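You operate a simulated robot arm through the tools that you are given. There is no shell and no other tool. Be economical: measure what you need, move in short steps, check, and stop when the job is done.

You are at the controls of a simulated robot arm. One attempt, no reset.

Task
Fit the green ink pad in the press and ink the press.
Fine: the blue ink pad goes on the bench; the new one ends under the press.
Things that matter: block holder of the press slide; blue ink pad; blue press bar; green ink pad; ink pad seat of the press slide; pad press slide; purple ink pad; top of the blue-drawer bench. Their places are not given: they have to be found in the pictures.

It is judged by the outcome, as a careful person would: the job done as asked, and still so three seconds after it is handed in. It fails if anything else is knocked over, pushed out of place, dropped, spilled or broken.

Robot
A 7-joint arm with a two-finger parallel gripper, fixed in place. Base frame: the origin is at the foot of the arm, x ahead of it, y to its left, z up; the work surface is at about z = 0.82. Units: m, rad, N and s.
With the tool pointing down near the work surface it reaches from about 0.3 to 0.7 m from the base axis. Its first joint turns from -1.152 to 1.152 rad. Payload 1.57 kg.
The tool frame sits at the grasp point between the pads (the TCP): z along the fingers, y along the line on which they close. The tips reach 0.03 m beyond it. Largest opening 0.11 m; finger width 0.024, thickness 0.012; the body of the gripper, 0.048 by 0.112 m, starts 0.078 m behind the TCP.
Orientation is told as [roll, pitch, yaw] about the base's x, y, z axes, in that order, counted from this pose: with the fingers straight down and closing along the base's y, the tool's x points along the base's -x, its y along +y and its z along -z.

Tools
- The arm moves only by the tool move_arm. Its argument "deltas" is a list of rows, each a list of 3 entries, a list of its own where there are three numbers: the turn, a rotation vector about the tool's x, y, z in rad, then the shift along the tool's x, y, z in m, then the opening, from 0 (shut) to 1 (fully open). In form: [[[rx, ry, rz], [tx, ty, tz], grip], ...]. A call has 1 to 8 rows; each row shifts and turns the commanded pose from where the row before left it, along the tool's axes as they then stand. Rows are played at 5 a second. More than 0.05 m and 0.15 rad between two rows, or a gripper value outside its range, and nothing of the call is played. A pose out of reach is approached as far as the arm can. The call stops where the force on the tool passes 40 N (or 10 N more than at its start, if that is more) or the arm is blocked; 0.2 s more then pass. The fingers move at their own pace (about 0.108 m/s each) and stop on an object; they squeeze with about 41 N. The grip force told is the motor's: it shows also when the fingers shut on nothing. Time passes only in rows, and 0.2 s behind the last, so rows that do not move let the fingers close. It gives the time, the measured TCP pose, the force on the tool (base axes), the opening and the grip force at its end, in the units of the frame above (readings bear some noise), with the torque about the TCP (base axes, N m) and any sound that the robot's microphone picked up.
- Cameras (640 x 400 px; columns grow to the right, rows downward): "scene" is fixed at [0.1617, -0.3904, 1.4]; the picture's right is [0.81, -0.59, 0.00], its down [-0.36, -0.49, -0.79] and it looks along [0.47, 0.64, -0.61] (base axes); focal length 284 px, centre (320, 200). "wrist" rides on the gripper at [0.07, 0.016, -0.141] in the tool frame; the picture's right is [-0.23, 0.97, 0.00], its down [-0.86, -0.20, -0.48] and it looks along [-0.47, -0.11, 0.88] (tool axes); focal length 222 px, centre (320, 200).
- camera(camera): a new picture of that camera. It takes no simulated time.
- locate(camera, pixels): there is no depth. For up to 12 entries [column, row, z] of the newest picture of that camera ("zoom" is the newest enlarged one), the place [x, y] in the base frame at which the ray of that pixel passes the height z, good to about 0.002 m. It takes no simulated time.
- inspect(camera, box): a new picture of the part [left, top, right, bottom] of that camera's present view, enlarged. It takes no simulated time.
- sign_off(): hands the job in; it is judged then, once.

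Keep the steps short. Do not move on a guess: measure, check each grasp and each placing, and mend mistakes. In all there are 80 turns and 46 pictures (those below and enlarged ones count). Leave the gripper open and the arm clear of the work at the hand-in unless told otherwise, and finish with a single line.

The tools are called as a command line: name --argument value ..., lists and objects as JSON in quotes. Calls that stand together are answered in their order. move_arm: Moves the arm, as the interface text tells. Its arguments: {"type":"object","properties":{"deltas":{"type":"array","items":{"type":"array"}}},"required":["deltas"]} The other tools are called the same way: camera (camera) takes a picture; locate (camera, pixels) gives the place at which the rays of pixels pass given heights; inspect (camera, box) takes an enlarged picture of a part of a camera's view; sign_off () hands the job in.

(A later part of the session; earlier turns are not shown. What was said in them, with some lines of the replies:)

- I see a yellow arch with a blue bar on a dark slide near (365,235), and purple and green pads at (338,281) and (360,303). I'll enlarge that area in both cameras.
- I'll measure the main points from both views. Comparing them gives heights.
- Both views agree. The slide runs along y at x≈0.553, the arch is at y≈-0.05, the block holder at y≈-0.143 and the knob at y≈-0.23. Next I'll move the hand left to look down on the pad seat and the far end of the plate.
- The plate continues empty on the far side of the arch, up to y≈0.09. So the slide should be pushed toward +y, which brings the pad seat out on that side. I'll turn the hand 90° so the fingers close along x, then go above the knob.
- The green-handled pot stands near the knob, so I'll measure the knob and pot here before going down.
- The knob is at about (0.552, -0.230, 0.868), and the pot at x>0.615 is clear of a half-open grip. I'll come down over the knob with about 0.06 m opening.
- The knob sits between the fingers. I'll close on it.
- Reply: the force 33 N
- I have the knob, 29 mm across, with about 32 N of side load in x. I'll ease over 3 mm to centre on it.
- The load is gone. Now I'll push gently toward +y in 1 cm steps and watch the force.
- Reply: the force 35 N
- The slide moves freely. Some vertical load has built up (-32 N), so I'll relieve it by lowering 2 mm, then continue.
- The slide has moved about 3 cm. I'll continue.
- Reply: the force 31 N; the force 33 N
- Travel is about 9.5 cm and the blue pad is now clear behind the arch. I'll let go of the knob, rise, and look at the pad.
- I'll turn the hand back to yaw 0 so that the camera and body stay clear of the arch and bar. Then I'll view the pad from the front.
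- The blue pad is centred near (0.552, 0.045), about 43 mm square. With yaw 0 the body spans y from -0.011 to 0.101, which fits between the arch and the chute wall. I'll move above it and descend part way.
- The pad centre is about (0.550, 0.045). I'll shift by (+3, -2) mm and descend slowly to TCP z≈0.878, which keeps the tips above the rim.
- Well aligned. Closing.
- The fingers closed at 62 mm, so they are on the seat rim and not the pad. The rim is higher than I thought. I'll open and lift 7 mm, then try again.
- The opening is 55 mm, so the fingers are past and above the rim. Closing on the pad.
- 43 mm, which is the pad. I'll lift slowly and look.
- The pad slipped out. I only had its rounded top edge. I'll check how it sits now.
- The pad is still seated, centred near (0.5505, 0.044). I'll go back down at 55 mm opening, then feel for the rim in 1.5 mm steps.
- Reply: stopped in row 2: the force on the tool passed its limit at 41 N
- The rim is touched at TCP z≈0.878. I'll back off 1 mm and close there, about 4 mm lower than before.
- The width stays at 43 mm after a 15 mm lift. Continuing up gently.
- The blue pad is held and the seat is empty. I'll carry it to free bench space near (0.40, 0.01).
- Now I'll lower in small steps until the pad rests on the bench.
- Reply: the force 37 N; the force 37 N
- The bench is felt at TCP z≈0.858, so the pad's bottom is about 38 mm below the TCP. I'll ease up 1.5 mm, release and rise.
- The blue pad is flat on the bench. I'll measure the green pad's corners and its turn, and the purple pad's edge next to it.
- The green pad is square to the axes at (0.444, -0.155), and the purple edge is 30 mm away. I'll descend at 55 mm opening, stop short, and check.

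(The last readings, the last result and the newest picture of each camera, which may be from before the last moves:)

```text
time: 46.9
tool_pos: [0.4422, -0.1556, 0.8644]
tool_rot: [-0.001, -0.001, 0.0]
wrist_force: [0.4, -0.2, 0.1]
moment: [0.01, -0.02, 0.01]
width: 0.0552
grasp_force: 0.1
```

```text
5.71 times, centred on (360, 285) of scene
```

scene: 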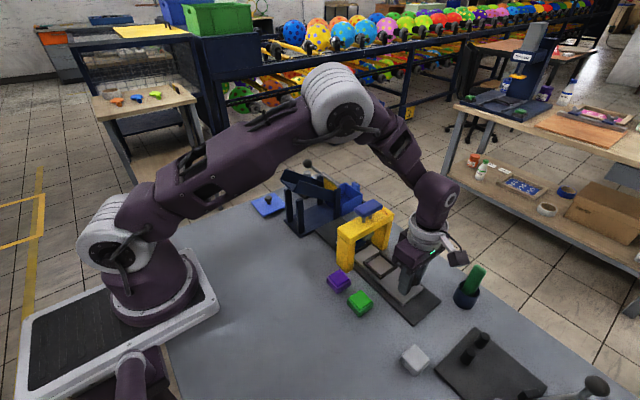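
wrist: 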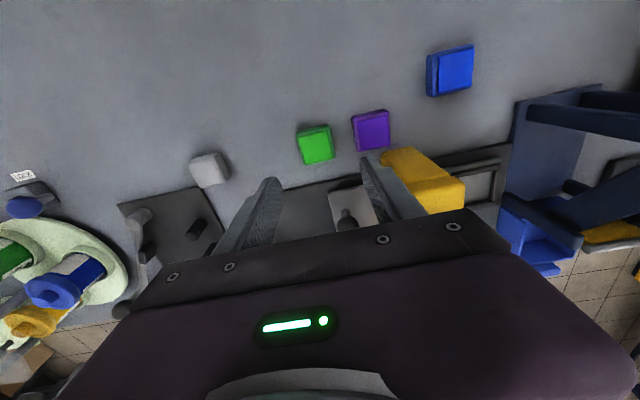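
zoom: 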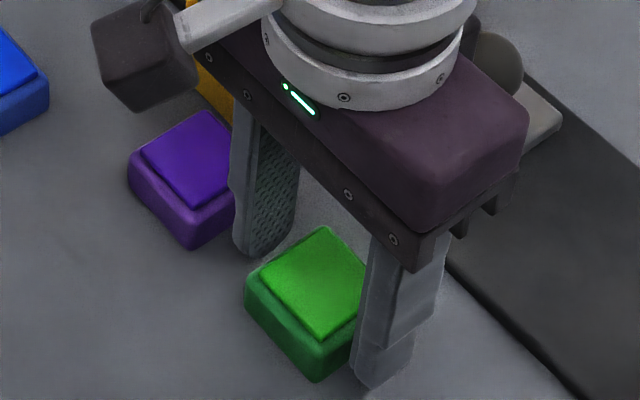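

The fingers straddle the green pad. I'll lower 5 mm and close.

move_arm --deltas '[[[0, 0, 0], [-0.001, 0, 0.005], 0.5], [[0, 0, 0], [0, 0, 0], 0.5], [[0, 0, 0], [0, 0, 0], 0.2], [[0, 0, 0], [0, 0, 0], 0.0], [[0, 0, 0], [0, 0, 0], 0.0]]'

move_arm --deltas '[[[0, 0, 0], [0, 0, -0.005], 0.0], [[0, 0, 0], [0, 0, -0.01], 0.0], [[0, 0, 0], [0, 0, -0.02], 0.0], [[0, 0, 0], [0, 0, -0.03], 0.0], [[0, 0, 0], [0, 0, -0.03], 0.0], [[0, 0, 0], [0, 0, -0.03], 0.0], [[0, 0, 0], [0, 0, -0.03], 0.0], [[0, 0, 0], [0, 0, 0], 0.0]]'

```text
time: 48.1
tool_pos: [0.4435, -0.157, 0.8593]
tool_rot: [0.0, -0.001, 0.001]
wrist_force: [-0.1, -0.4, -0.2]
moment: [0.01, 0.01, 0.02]
width: 0.0426
grasp_force: 41.2
```

```text
time: 49.9
tool_pos: [0.4404, -0.1585, 1.0135]
tool_rot: [-0.001, -0.001, -0.001]
wrist_force: [-0.1, 1.1, 0.5]
moment: [-0.01, -0.01, -0.02]
width: 0.0428
grasp_force: 41.1
```

Held at 43 mm. I'll route around the arch: first along x≈0.40 to y≈0.044, then forward to above the seat.

move_arm --deltas '[[[0, 0, 0], [0.02, 0.03, -0.015], 0.0], [[0, 0, 0], [0.02, 0.04, 0], 0.0], [[0, 0, 0], [0, 0.045, 0], 0.0], [[0, 0, 0], [0, 0.045, 0], 0.0], [[0, 0, 0], [0, 0.042, 0], 0.0], [[0, 0, 0], [-0.035, 0, 0], 0.0], [[0, 0, 0], [-0.035, 0, 0], 0.0], [[0, 0, 0], [-0.035, 0, 0], 0.0]]'

move_arm --deltas '[[[0, 0, 0], [-0.035, 0, 0], 0.0], [[0, 0, 0], [-0.01, 0, 0.03], 0.0], [[0, 0, 0], [0, 0, 0.03], 0.0], [[0, 0, 0], [0, 0, 0.03], 0.0], [[0, 0, 0], [0, 0, 0.02], 0.0], [[0, 0, 0], [0, 0, 0], 0.0]]'

inspect --camera "wrist" --box '[230, 80, 430, 230]'

```text
time: 51.7
tool_pos: [0.5091, 0.0475, 1.0332]
tool_rot: [0.0, -0.001, -0.001]
wrist_force: [-0.7, -0.8, 0.8]
moment: [0.0, 0.0, 0.0]
width: 0.0428
grasp_force: 40.9
```

```text
time: 53.1
tool_pos: [0.555, 0.0453, 0.9192]
tool_rot: [0.0, -0.002, -0.001]
wrist_force: [0.0, 0.5, -0.6]
moment: [0.02, -0.01, 0.01]
width: 0.0428
grasp_force: 41.3
```

```text
2.67 times, centred on (330, 155) of wrist
```

zoom: 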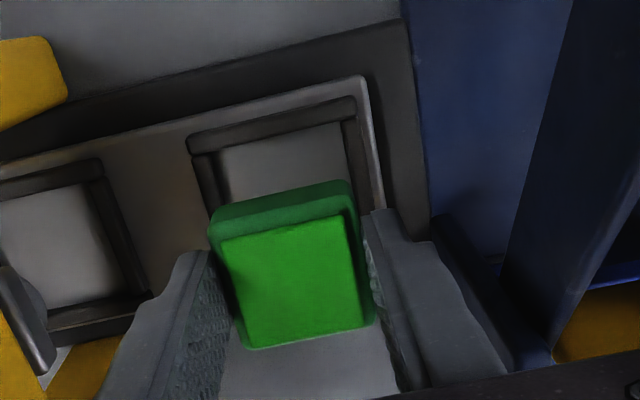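

locate --camera "zoom" --pixels '[[190, 137, 0.848], [355, 98, 0.848], [218, 150, 0.841], [340, 122, 0.841], [222, 240, 0.905], [345, 213, 0.905], [372, 320, 0.905], [246, 347, 0.905], [210, 225, 0.9], [350, 190, 0.9]]'

```text
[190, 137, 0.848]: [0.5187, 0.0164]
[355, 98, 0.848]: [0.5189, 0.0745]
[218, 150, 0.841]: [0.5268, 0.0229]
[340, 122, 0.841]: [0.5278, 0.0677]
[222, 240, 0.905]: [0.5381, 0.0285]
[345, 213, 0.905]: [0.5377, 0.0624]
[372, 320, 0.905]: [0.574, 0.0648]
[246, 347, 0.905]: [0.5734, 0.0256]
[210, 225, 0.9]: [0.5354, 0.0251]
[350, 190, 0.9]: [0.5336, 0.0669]
```

The green pad's centre is about (0.556, 0.0453). The seat's inner centre is about (0.5505, 0.045). I'll shift back 5 mm and lower to just above the floor.

move_arm --deltas '[[[0, 0, 0], [0.005, 0, 0.005], 0.0], [[0, 0, 0], [0, 0, 0.01], 0.0], [[0, 0, 0], [0, 0, 0.008], 0.0], [[0, 0, 0], [0, 0, 0], 0.0]]'

inspect --camera "wrist" --box '[230, 80, 430, 230]'

```text
time: 54.1
tool_pos: [0.5468, 0.0444, 0.8961]
tool_rot: [0.001, -0.003, 0.0]
wrist_force: [-0.1, -0.2, -1.0]
moment: [-0.01, -0.03, 0.0]
width: 0.043
grasp_force: 41.2
```

```text
2.67 times, centred on (330, 155) of wrist
```

zoom: 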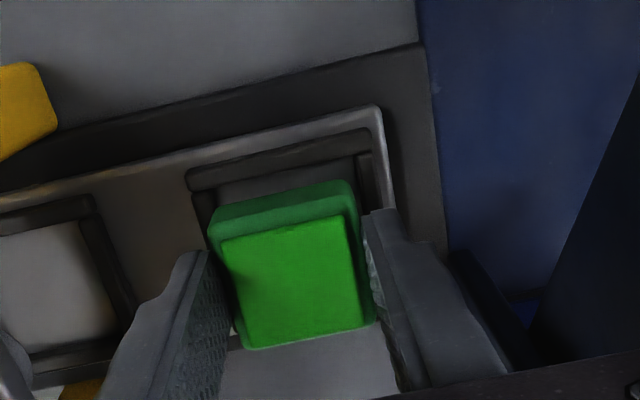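

locate --camera "zoom" --pixels '[[186, 172, 0.848], [370, 130, 0.848], [222, 240, 0.882], [345, 213, 0.882], [372, 320, 0.882], [246, 347, 0.882], [218, 187, 0.841], [355, 157, 0.841]]'

move_arm --deltas '[[[0, 0, 0], [0, 0, 0], 0.0]]'

```text
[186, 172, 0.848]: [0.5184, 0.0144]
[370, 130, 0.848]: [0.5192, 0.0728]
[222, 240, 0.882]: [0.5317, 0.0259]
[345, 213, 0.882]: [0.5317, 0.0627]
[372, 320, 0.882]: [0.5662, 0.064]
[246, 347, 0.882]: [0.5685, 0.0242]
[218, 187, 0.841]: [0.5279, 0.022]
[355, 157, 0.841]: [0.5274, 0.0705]
```

```text
time: 54.5
tool_pos: [0.5485, 0.0454, 0.8959]
tool_rot: [-0.001, -0.002, 0.001]
wrist_force: [0.5, -0.1, 0.0]
moment: [-0.02, 0.02, 0.0]
width: 0.0429
grasp_force: 41.1
```

The pad centre is at about (0.5495, 0.0445). I'll nudge +1.5 mm in x and lower in small steps, watching force.

move_arm --deltas '[[[0, 0, 0], [-0.0015, 0.0005, 0], 0.0], [[0, 0, 0], [0, 0, 0.005], 0.0], [[0, 0, 0], [0, 0, 0.004], 0.0], [[0, 0, 0], [0, 0, 0], 0.0]]'

move_arm --deltas '[[[0, 0, 0], [0, 0, 0.002], 0.0], [[0, 0, 0], [0, 0, 0], 0.0]]'

move_arm --deltas '[[[0, 0, 0], [0, 0, 0.002], 0.0], [[0, 0, 0], [0, 0, 0], 0.0]]'

move_arm --deltas '[[[0, 0, 0], [0, 0, 0.0015], 0.0], [[0, 0, 0], [0, 0, 0], 0.0]]'

```text
time: 55.5
tool_pos: [0.5502, 0.0463, 0.8866]
tool_rot: [0.0, -0.001, 0.001]
wrist_force: [-1.8, 0.0, 8.1]
moment: [-0.04, -0.15, -0.04]
width: 0.043
grasp_force: 40.9
```

```text
time: 56.1
tool_pos: [0.5511, 0.0453, 0.8868]
tool_rot: [-0.001, -0.003, 0.001]
wrist_force: [-7.9, -0.2, 30.5]
moment: [-0.02, -0.5, 0.03]
width: 0.0427
grasp_force: 40.7
```

```text
time: 56.7
tool_pos: [0.5511, 0.0458, 0.8829]
tool_rot: [0.0, -0.004, 0.0]
wrist_force: [-4.8, -0.7, 30.9]
moment: [-0.02, -0.57, -0.03]
width: 0.0429
grasp_force: 40.8
```

```text
time: 57.3
tool_pos: [0.5502, 0.0448, 0.8816]
tool_rot: [0.002, -0.003, 0.001]
wrist_force: [1.8, 1.5, 30.4]
moment: [0.04, -0.78, 0.04]
width: 0.043
grasp_force: 41.1
```

Contact came early, at TCP z≈0.886, which is the rim height. The torque (My -0.7 N·m at +30 N) says it is the far +x rim. I'll lift, and look again before shifting back.

move_arm --deltas '[[[0, 0, 0], [0, 0, -0.006], 0.0], [[0, 0, 0], [0, 0, -0.006], 0.0], [[0, 0, 0], [0, 0, 0], 0.0]]'

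inspect --camera "wrist" --box '[270, 110, 390, 220]'

```text
time: 58.1
tool_pos: [0.5504, 0.0453, 0.8933]
tool_rot: [-0.001, 0.0, 0.0]
wrist_force: [0.0, -1.0, -0.4]
moment: [0.03, 0.02, -0.02]
width: 0.0428
grasp_force: 40.8
```

```text
3.64 times, centred on (330, 165) of wrist
```

zoom: 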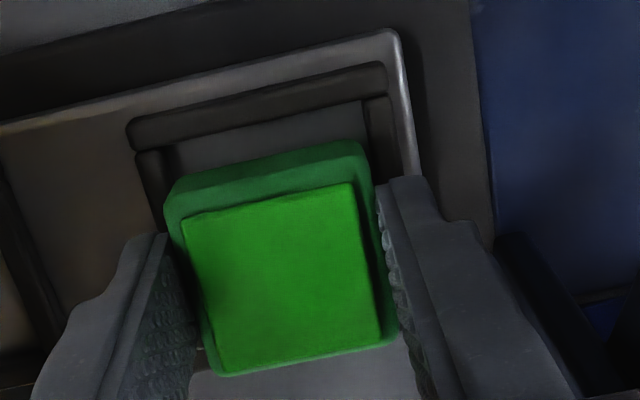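

The pad has pitched slightly in the fingers, with its far side up, and that will level when it is set down. I'll shift 2 mm toward -x and lower again.

move_arm --deltas '[[[0, 0, 0], [0.002, 0, 0], 0.0], [[0, 0, 0], [0, 0, 0.004], 0.0], [[0, 0, 0], [0, 0, 0.003], 0.0], [[0, 0, 0], [0, 0, 0], 0.0]]'

move_arm --deltas '[[[0, 0, 0], [0, 0, 0.002], 0.0], [[0, 0, 0], [0, 0, 0], 0.0]]'

move_arm --deltas '[[[0, 0, 0], [0, 0, 0.0015], 0.0], [[0, 0, 0], [0, 0, 0], 0.0]]'

```text
time: 59.1
tool_pos: [0.5472, 0.0463, 0.8862]
tool_rot: [0.001, -0.001, -0.001]
wrist_force: [0.7, -0.4, -1.1]
moment: [-0.02, -0.01, 0.03]
width: 0.043
grasp_force: 40.2
```

```text
time: 59.7
tool_pos: [0.5484, 0.0469, 0.8829]
tool_rot: [-0.001, -0.002, 0.0]
wrist_force: [-0.8, 0.7, -0.7]
moment: [0.03, -0.02, 0.0]
width: 0.0427
grasp_force: 41.2
```

```text
time: 60.3
tool_pos: [0.5482, 0.0464, 0.8817]
tool_rot: [0.0, -0.001, 0.001]
wrist_force: [-0.9, 0.4, -0.7]
moment: [0.01, -0.03, -0.03]
width: 0.0429
grasp_force: 40.9
```

No contact now at the same depth. Continuing down.

move_arm --deltas '[[[0, 0, 0], [0, 0, 0.0015], 0.0], [[0, 0, 0], [0, 0, 0], 0.0]]'

move_arm --deltas '[[[0, 0, 0], [0, 0, 0.001], 0.0], [[0, 0, 0], [0, 0, 0], 0.0]]'

inspect --camera "wrist" --box '[270, 110, 390, 220]'

```text
time: 60.9
tool_pos: [0.5477, 0.0452, 0.883]
tool_rot: [-0.001, -0.002, 0.0]
wrist_force: [-0.4, -0.2, -1.0]
moment: [0.05, -0.01, -0.03]
width: 0.0433
grasp_force: 41.3
```

```text
time: 61.5
tool_pos: [0.5481, 0.0453, 0.8802]
tool_rot: [0.002, 0.0, 0.0]
wrist_force: [-0.2, 0.5, -1.1]
moment: [0.03, -0.01, 0.02]
width: 0.043
grasp_force: 40.4
```

```text
3.64 times, centred on (330, 165) of wrist
```

zoom: 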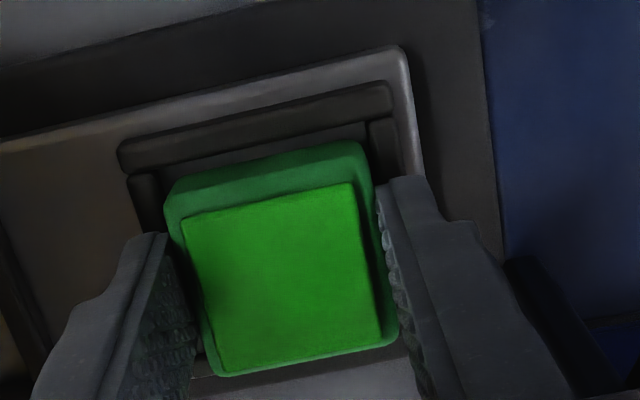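

It looks inside the frame. Two more small steps until it touches.

move_arm --deltas '[[[0, 0, 0], [0, 0, 0.001], 0.0], [[0, 0, 0], [0, 0, 0], 0.0]]'

move_arm --deltas '[[[0, 0, 0], [0, 0, 0.001], 0.0], [[0, 0, 0], [0, 0, 0], 0.0]]'

```text
time: 62.1
tool_pos: [0.5469, 0.0452, 0.879]
tool_rot: [-0.001, 0.0, 0.0]
wrist_force: [0.2, -0.6, -0.7]
moment: [-0.02, 0.03, 0.03]
width: 0.0429
grasp_force: 41.0
```

```text
time: 62.7
tool_pos: [0.5469, 0.0445, 0.8784]
tool_rot: [-0.001, -0.002, 0.0]
wrist_force: [0.4, 0.2, -0.3]
moment: [-0.02, 0.01, -0.02]
width: 0.043
grasp_force: 40.7
```

The pad is within the rim, a millimetre or two off the floor, and the fingertips are at rim height. I'll release it here, rise and look.

move_arm --deltas '[[[0, 0, 0], [0, 0, 0], 0.45], [[0, 0, 0], [0, 0, 0], 0.5], [[0, 0, 0], [0, 0, 0], 0.5], [[0, 0, 0], [0, 0, -0.02], 0.5], [[0, 0, 0], [0, 0, -0.03], 0.5], [[0, 0, 0], [0, 0, -0.04], 0.5], [[0, 0, 0], [0, 0, -0.03], 0.5], [[0, 0, 0], [0, 0, 0], 0.5]]'

inspect --camera "wrist" --box '[270, 90, 390, 190]'

```text
time: 64.5
tool_pos: [0.5474, 0.0457, 0.9967]
tool_rot: [0.0, -0.002, 0.002]
wrist_force: [-0.3, 0.0, -0.5]
moment: [0.02, 0.02, -0.04]
width: 0.0549
grasp_force: 0.0
```

```text
4.00 times, centred on (330, 140) of wrist
```

zoom: 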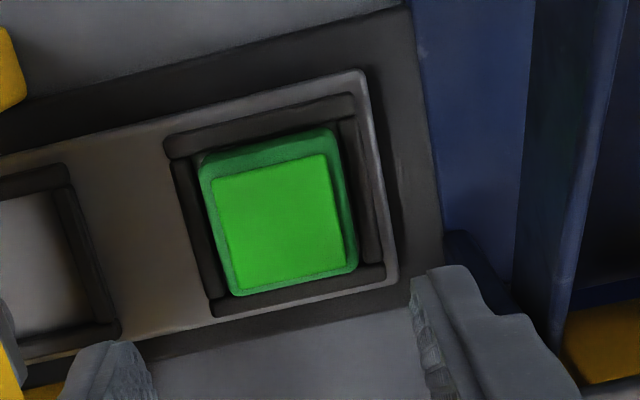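

locate --camera "zoom" --pixels '[[210, 180, 0.864], [325, 155, 0.864], [345, 263, 0.864], [235, 290, 0.864], [163, 140, 0.848], [350, 95, 0.848], [385, 272, 0.848], [212, 315, 0.848]]'

inspect --camera "scene" --box '[305, 200, 365, 250]'

```text
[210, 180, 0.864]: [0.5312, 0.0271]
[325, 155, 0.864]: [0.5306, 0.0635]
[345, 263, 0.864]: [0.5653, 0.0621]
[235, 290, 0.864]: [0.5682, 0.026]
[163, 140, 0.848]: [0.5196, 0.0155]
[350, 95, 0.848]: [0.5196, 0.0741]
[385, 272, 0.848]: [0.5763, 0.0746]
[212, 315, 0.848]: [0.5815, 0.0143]
```

```text
8.00 times, centred on (335, 225) of scene
```

zoom: 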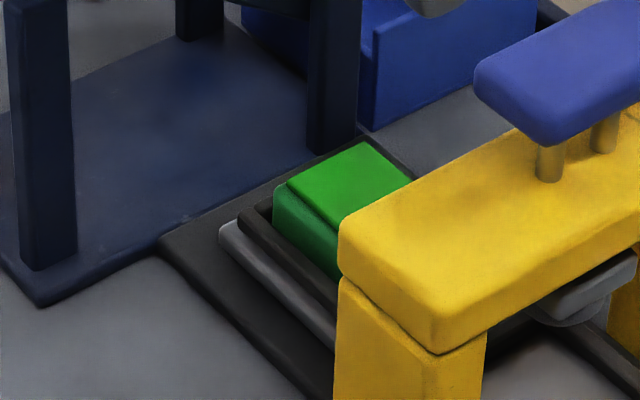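

The green pad sits flat in the seat. Next I'll rise, cross over the arch at a safe height, and turn the hand to grip the knob, now near (0.550, -0.136).

move_arm --deltas '[[[0, 0, 0], [0, 0, -0.045], 0.55], [[0, 0, 0], [0, 0, -0.045], 0.55], [[0, 0, 0], [0, 0, -0.04], 0.55], [[0, 0, 0], [-0.003, -0.0455, 0], 0.55], [[0, 0, 0], [0, -0.0455, 0], 0.55], [[0, 0, 0], [0, -0.0455, 0], 0.55], [[0, 0, 0], [0, -0.0455, 0], 0.55], [[0, 0, -0.15], [0, 0, 0], 0.55]]'

move_arm --deltas '[[[0, 0, -0.15], [0, 0, 0], 0.55], [[0, 0, -0.15], [0, 0, 0], 0.55], [[0, 0, -0.15], [0, 0, 0], 0.55], [[0, 0, -0.15], [0, 0, 0], 0.55], [[0, 0, -0.15], [0, 0, 0], 0.55], [[0, 0, -0.15], [0, 0, 0], 0.55], [[0, 0, -0.15], [0, 0, 0], 0.55], [[0, 0, -0.15], [0, 0, 0], 0.55]]'

move_arm --deltas '[[[0, 0, -0.1], [0, 0, 0], 0.55], [[0, 0, -0.1208], [0, 0, 0], 0.55], [[0, 0, 0], [0, 0, 0], 0.55], [[0, 0, 0], [0, 0, 0], 0.55]]'

inspect --camera "wrist" --box '[260, 60, 400, 200]'

```text
time: 66.3
tool_pos: [0.5505, -0.137, 1.1267]
tool_rot: [0.0, -0.002, 0.153]
wrist_force: [-0.1, -0.2, 0.1]
moment: [0.02, 0.01, 0.01]
width: 0.0605
grasp_force: 0.0
```

```text
time: 68.1
tool_pos: [0.5502, -0.1381, 1.1291]
tool_rot: [-0.001, 0.001, 1.352]
wrist_force: [-0.1, 0.2, -0.5]
moment: [0.0, 0.0, 0.01]
width: 0.0608
grasp_force: 0.0
```

```text
time: 69.1
tool_pos: [0.5512, -0.136, 1.1284]
tool_rot: [-0.004, -0.001, 1.571]
wrist_force: [-0.2, 0.9, 0.3]
moment: [-0.01, 0.05, 0.03]
width: 0.0607
grasp_force: 0.2
```

```text
2.86 times, centred on (330, 130) of wrist
```

zoom: 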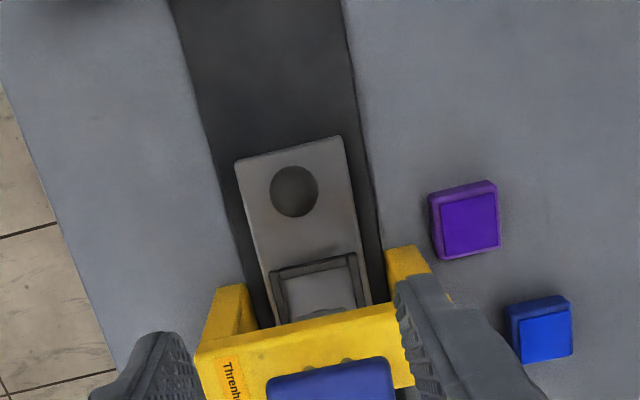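

locate --camera "zoom" --pixels '[[294, 191, 0.87], [195, 350, 0.95], [405, 300, 0.95], [300, 380, 0.985]]'

```text
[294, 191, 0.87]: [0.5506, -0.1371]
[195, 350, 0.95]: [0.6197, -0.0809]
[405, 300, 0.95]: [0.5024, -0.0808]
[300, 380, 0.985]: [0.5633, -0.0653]
```

The knob is at (0.5506, -0.137), directly below. I'll descend to z≈0.878 and close.

move_arm --deltas '[[[0, 0, 0], [0.001, 0, 0.05], 0.55], [[0, 0, 0], [0, 0, 0.05], 0.55], [[0, 0, 0], [0, 0, 0.05], 0.55], [[0, 0, 0], [0, 0, 0.05], 0.55], [[0, 0, 0], [0, 0, 0.03], 0.55], [[0, 0, 0], [0, 0, 0.02], 0.55], [[0, 0, 0], [0, 0, 0], 0.55]]'

move_arm --deltas '[[[0, 0, 0], [0, 0, 0], 0.2], [[0, 0, 0], [0, 0, 0], 0.0], [[0, 0, 0], [0, 0, 0], 0.0]]'

```text
time: 70.7
tool_pos: [0.5503, -0.1379, 0.8774]
tool_rot: [-0.002, -0.002, 1.572]
wrist_force: [-0.3, -0.9, -0.7]
moment: [0.01, 0.02, -0.01]
width: 0.0603
grasp_force: 0.1
```

```text
time: 71.5
tool_pos: [0.5488, -0.1376, 0.8777]
tool_rot: [-0.001, 0.0, 1.568]
wrist_force: [-6.7, -0.1, -3.1]
moment: [0.0, -0.01, 0.03]
width: 0.0295
grasp_force: 39.2
```

The knob is gripped with light loads. I'll pull the slide back toward -y in 1 cm steps.

move_arm --deltas '[[[0, 0, 0], [0.01, 0, 0], 0.0], [[0, 0, 0], [0.01, 0, 0], 0.0], [[0, 0, 0], [0.01, 0, 0], 0.0], [[0, 0, 0], [0, 0, 0], 0.0]]'

move_arm --deltas '[[[0, 0, 0], [0.01, 0, 0], 0.0], [[0, 0, 0], [0.01, 0, 0], 0.0], [[0, 0, 0], [0.01, 0, 0], 0.0], [[0, 0, 0], [0, 0, 0], 0.0]]'

```text
time: 72.5
tool_pos: [0.5505, -0.1686, 0.8791]
tool_rot: [0.0, 0.001, 1.57]
wrist_force: [-9.2, -0.1, -3.6]
moment: [-0.25, 0.02, 0.04]
width: 0.0291
grasp_force: 39.1
```

```text
time: 73.5
tool_pos: [0.5503, -0.1986, 0.8781]
tool_rot: [-0.002, -0.001, 1.571]
wrist_force: [-19.6, 0.6, 4.6]
moment: [0.47, 0.13, -0.06]
width: 0.0295
grasp_force: 38.1
```

move_arm --deltas '[[[0, 0, 0], [0.01, 0.0015, 0], 0.0], [[0, 0, 0], [0.01, 0, 0], 0.0], [[0, 0, 0], [0.008, 0, 0], 0.0], [[0, 0, 0], [0.004, 0, 0], 0.0], [[0, 0, 0], [0, 0, 0], 0.0]]'

inspect --camera "scene" --box '[320, 190, 460, 330]'

```text
time: 74.7
tool_pos: [0.551, -0.2293, 0.8773]
tool_rot: [-0.001, 0.001, 1.569]
wrist_force: [-11.8, -1.9, -5.3]
moment: [-0.26, 0.01, 0.04]
width: 0.029
grasp_force: 39.2
```

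```text
2.86 times, centred on (390, 260) of scene
```

zoom: 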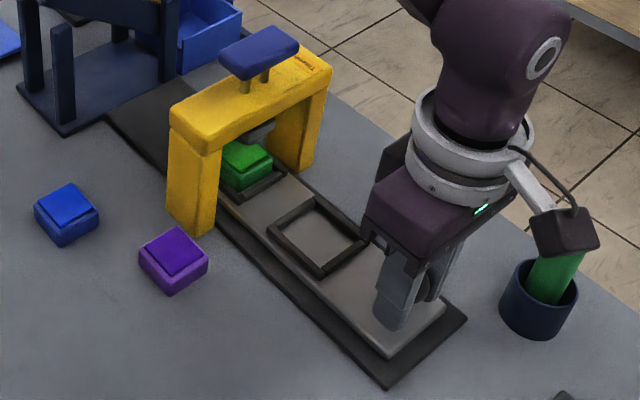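

The green pad is back where the blue one was, under the press head. I'll release the knob and rise.

move_arm --deltas '[[[0, 0, 0], [0, 0, 0], 0.5], [[0, 0, 0], [0, 0, 0], 0.5], [[0, 0, 0], [0, 0, -0.03], 0.5], [[0, 0, 0], [0, 0, -0.05], 0.5], [[0, 0, 0], [0, 0, -0.05], 0.5], [[0, 0, 0], [0, 0, -0.05], 0.2], [[0, 0, 0], [-0.03, 0, -0.02], 0], [[0, 0, 0], [0, 0, 0], 0]]'

inspect --camera "scene" --box '[325, 190, 445, 290]'

camera --camera "wrist"

```text
time: 76.5
tool_pos: [0.5528, -0.2023, 1.0766]
tool_rot: [-0.001, -0.001, 1.571]
wrist_force: [1.1, 0.4, -0.6]
moment: [0.02, -0.02, 0.01]
width: 0.0
grasp_force: 21.2
```

```text
4.00 times, centred on (385, 240) of scene
```

zoom: 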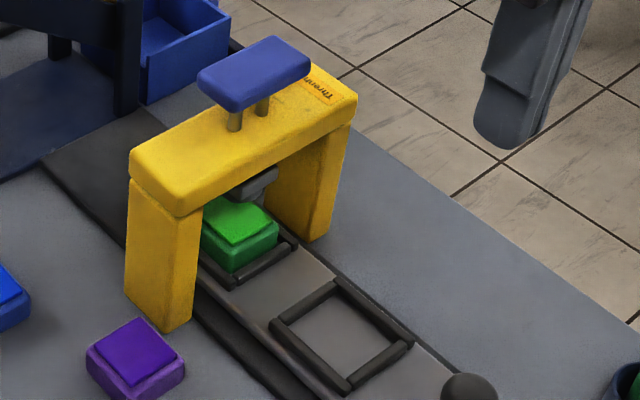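

```text
7 pictures are left
```

wrist: 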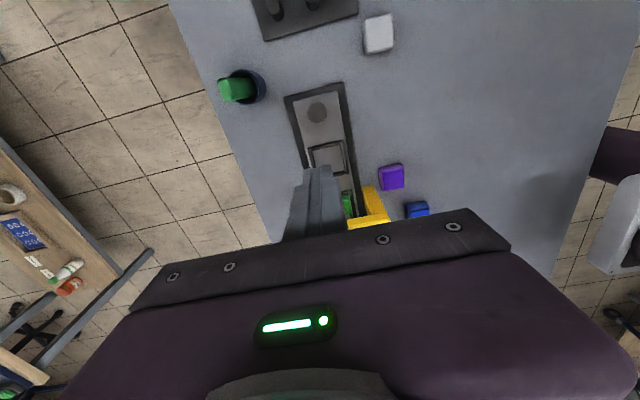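

The fingers are shut. I'll locate the blue press bar's corners.

locate --camera "zoom" --pixels '[[197, 74, 0.985], [272, 37, 0.985], [310, 66, 0.985], [236, 105, 0.985], [255, 70, 0.985], [255, 70, 0.995], [248, 115, 0.95], [230, 112, 0.95], [262, 108, 0.95], [240, 237, 0.864]]'

```text
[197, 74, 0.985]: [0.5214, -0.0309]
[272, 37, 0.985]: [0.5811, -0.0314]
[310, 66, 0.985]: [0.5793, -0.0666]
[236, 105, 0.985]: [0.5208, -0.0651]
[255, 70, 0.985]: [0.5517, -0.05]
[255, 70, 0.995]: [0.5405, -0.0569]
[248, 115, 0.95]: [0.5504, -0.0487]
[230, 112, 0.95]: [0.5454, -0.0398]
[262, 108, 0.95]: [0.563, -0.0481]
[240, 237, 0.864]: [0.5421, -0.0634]
```

The bar's centre is (0.551, -0.049), with its top at about z 0.985. I'll move the closed fingers above it, then come down in small steps.

move_arm --deltas '[[[0, 0, 0], [-0.04, 0.001, 0], 0], [[0, 0, 0], [-0.04, 0.0005, 0], 0], [[0, 0, 0], [-0.04, 0, 0], 0], [[0, 0, 0], [-0.033, 0, 0], 0], [[0, 0, 0], [0, 0, 0.03], 0], [[0, 0, 0], [0, 0, 0.02], 0], [[0, 0, 0], [0, 0, 0], 0]]'

inspect --camera "scene" --box '[325, 170, 425, 270]'

```text
time: 78.1
tool_pos: [0.5489, -0.0483, 1.0288]
tool_rot: [-0.001, 0.0, 1.57]
wrist_force: [-0.2, 1.1, -1.2]
moment: [-0.01, 0.02, 0.0]
width: 0.0
grasp_force: 21.2
```

```text
4.00 times, centred on (375, 220) of scene
```

zoom: 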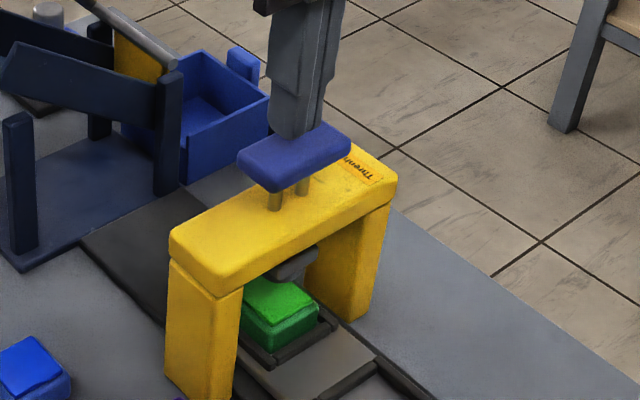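

The fingertips are centred just above the bar. I'll press down in 4 mm steps.

move_arm --deltas '[[[0, 0, 0], [-0.0, 0, 0.004], 0], [[0, 0, 0], [0, 0, 0.004], 0], [[0, 0, 0], [0, 0, 0.004], 0], [[0, 0, 0], [0, 0, 0.004], 0], [[0, 0, 0], [0, 0, 0], 0]]'

move_arm --deltas '[[[0, 0, 0], [0, 0, 0.003], 0], [[0, 0, 0], [0, 0, 0.003], 0], [[0, 0, 0], [0, 0, 0.003], 0], [[0, 0, 0], [0, 0, 0], 0]]'

```text
time: 79.3
tool_pos: [0.5487, -0.0468, 1.0128]
tool_rot: [-0.002, 0.002, 1.571]
wrist_force: [1.9, 1.3, 3.4]
moment: [0.0, -0.02, 0.01]
width: 0.0
grasp_force: 21.4
```

```text
time: 80.3
tool_pos: [0.5469, -0.0471, 1.0013]
tool_rot: [0.001, -0.001, 1.57]
wrist_force: [-2.8, -1.3, 2.8]
moment: [-0.08, 0.08, -0.01]
width: 0.0
grasp_force: 21.1
heard: click
```

I heard a click after about 12 mm of travel. I'll press a little further to be sure the head meets the pad, and look.

move_arm --deltas '[[[0, 0, 0], [0, 0, 0.002], 0], [[0, 0, 0], [0, 0, 0.002], 0], [[0, 0, 0], [0, 0, 0], 0], [[0, 0, 0], [0, 0, 0], 0]]'

inspect --camera "scene" --box '[335, 195, 415, 265]'

```text
time: 81.5
tool_pos: [0.5479, -0.047, 1.0]
tool_rot: [-0.004, 0.003, 1.569]
wrist_force: [-6.5, -0.8, 12.5]
moment: [0.1, 0.26, -0.03]
width: 0.0001
grasp_force: 21.4
stopped in row 4: the force on the tool passed its limit at 41 N (the readings are from after the stop); the commanded pose is now the measured one
```

```text
5.71 times, centred on (375, 230) of scene
```

zoom: 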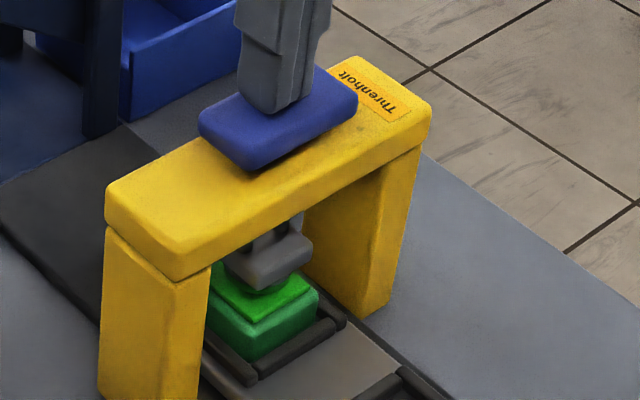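

The head is fully down on the green pad at 41 N, with the click heard. Now I'll rise straight up, move clear and open the gripper.

move_arm --deltas '[[[0, 0, 0], [0, 0, -0.01], 0], [[0, 0, 0], [0, 0, -0.02], 0], [[0, 0, 0], [0, 0, -0.04], 0], [[0, 0, 0], [0, 0, -0.05], 0.0], [[0, 0, 0], [0, 0, -0.05], 1], [[0, 0, 0], [0.02, 0.04, -0.02], 1], [[0, 0, 0], [0.02, 0.04, 0], 1], [[0, 0, 0], [0, 0.04, 0], 1]]'

camera --camera "scene"

inspect --camera "scene" --box '[280, 180, 450, 330]'

```text
time: 83.3
tool_pos: [0.4307, -0.088, 1.1893]
tool_rot: [-0.005, 0.0, 1.57]
wrist_force: [-0.4, 0.4, -0.2]
moment: [-0.02, 0.02, -0.02]
width: 0.11
grasp_force: 0.0
```

```text
4 pictures are left
```

scene: 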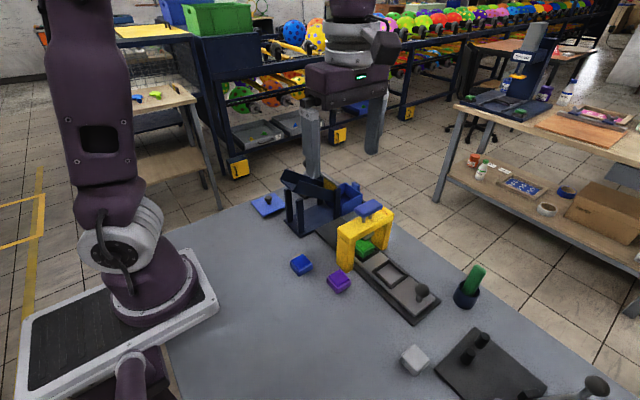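

```text
2.67 times, centred on (365, 255) of scene
```

zoom: 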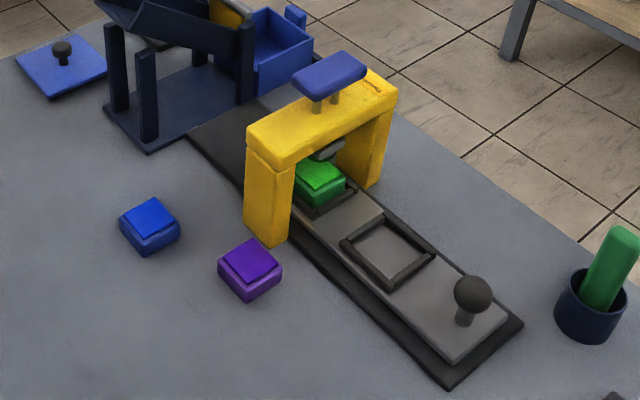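

The bar has sprung back up and the green pad is seated under the press. The blue pad is flat on the bench, nothing else has moved, and the gripper is open and clear. Handing in.

sign_off

```text
The job is handed in.
```

The green ink pad is seated under the press, the press bar was pressed down onto it until it clicked, and the blue pad is on the bench.
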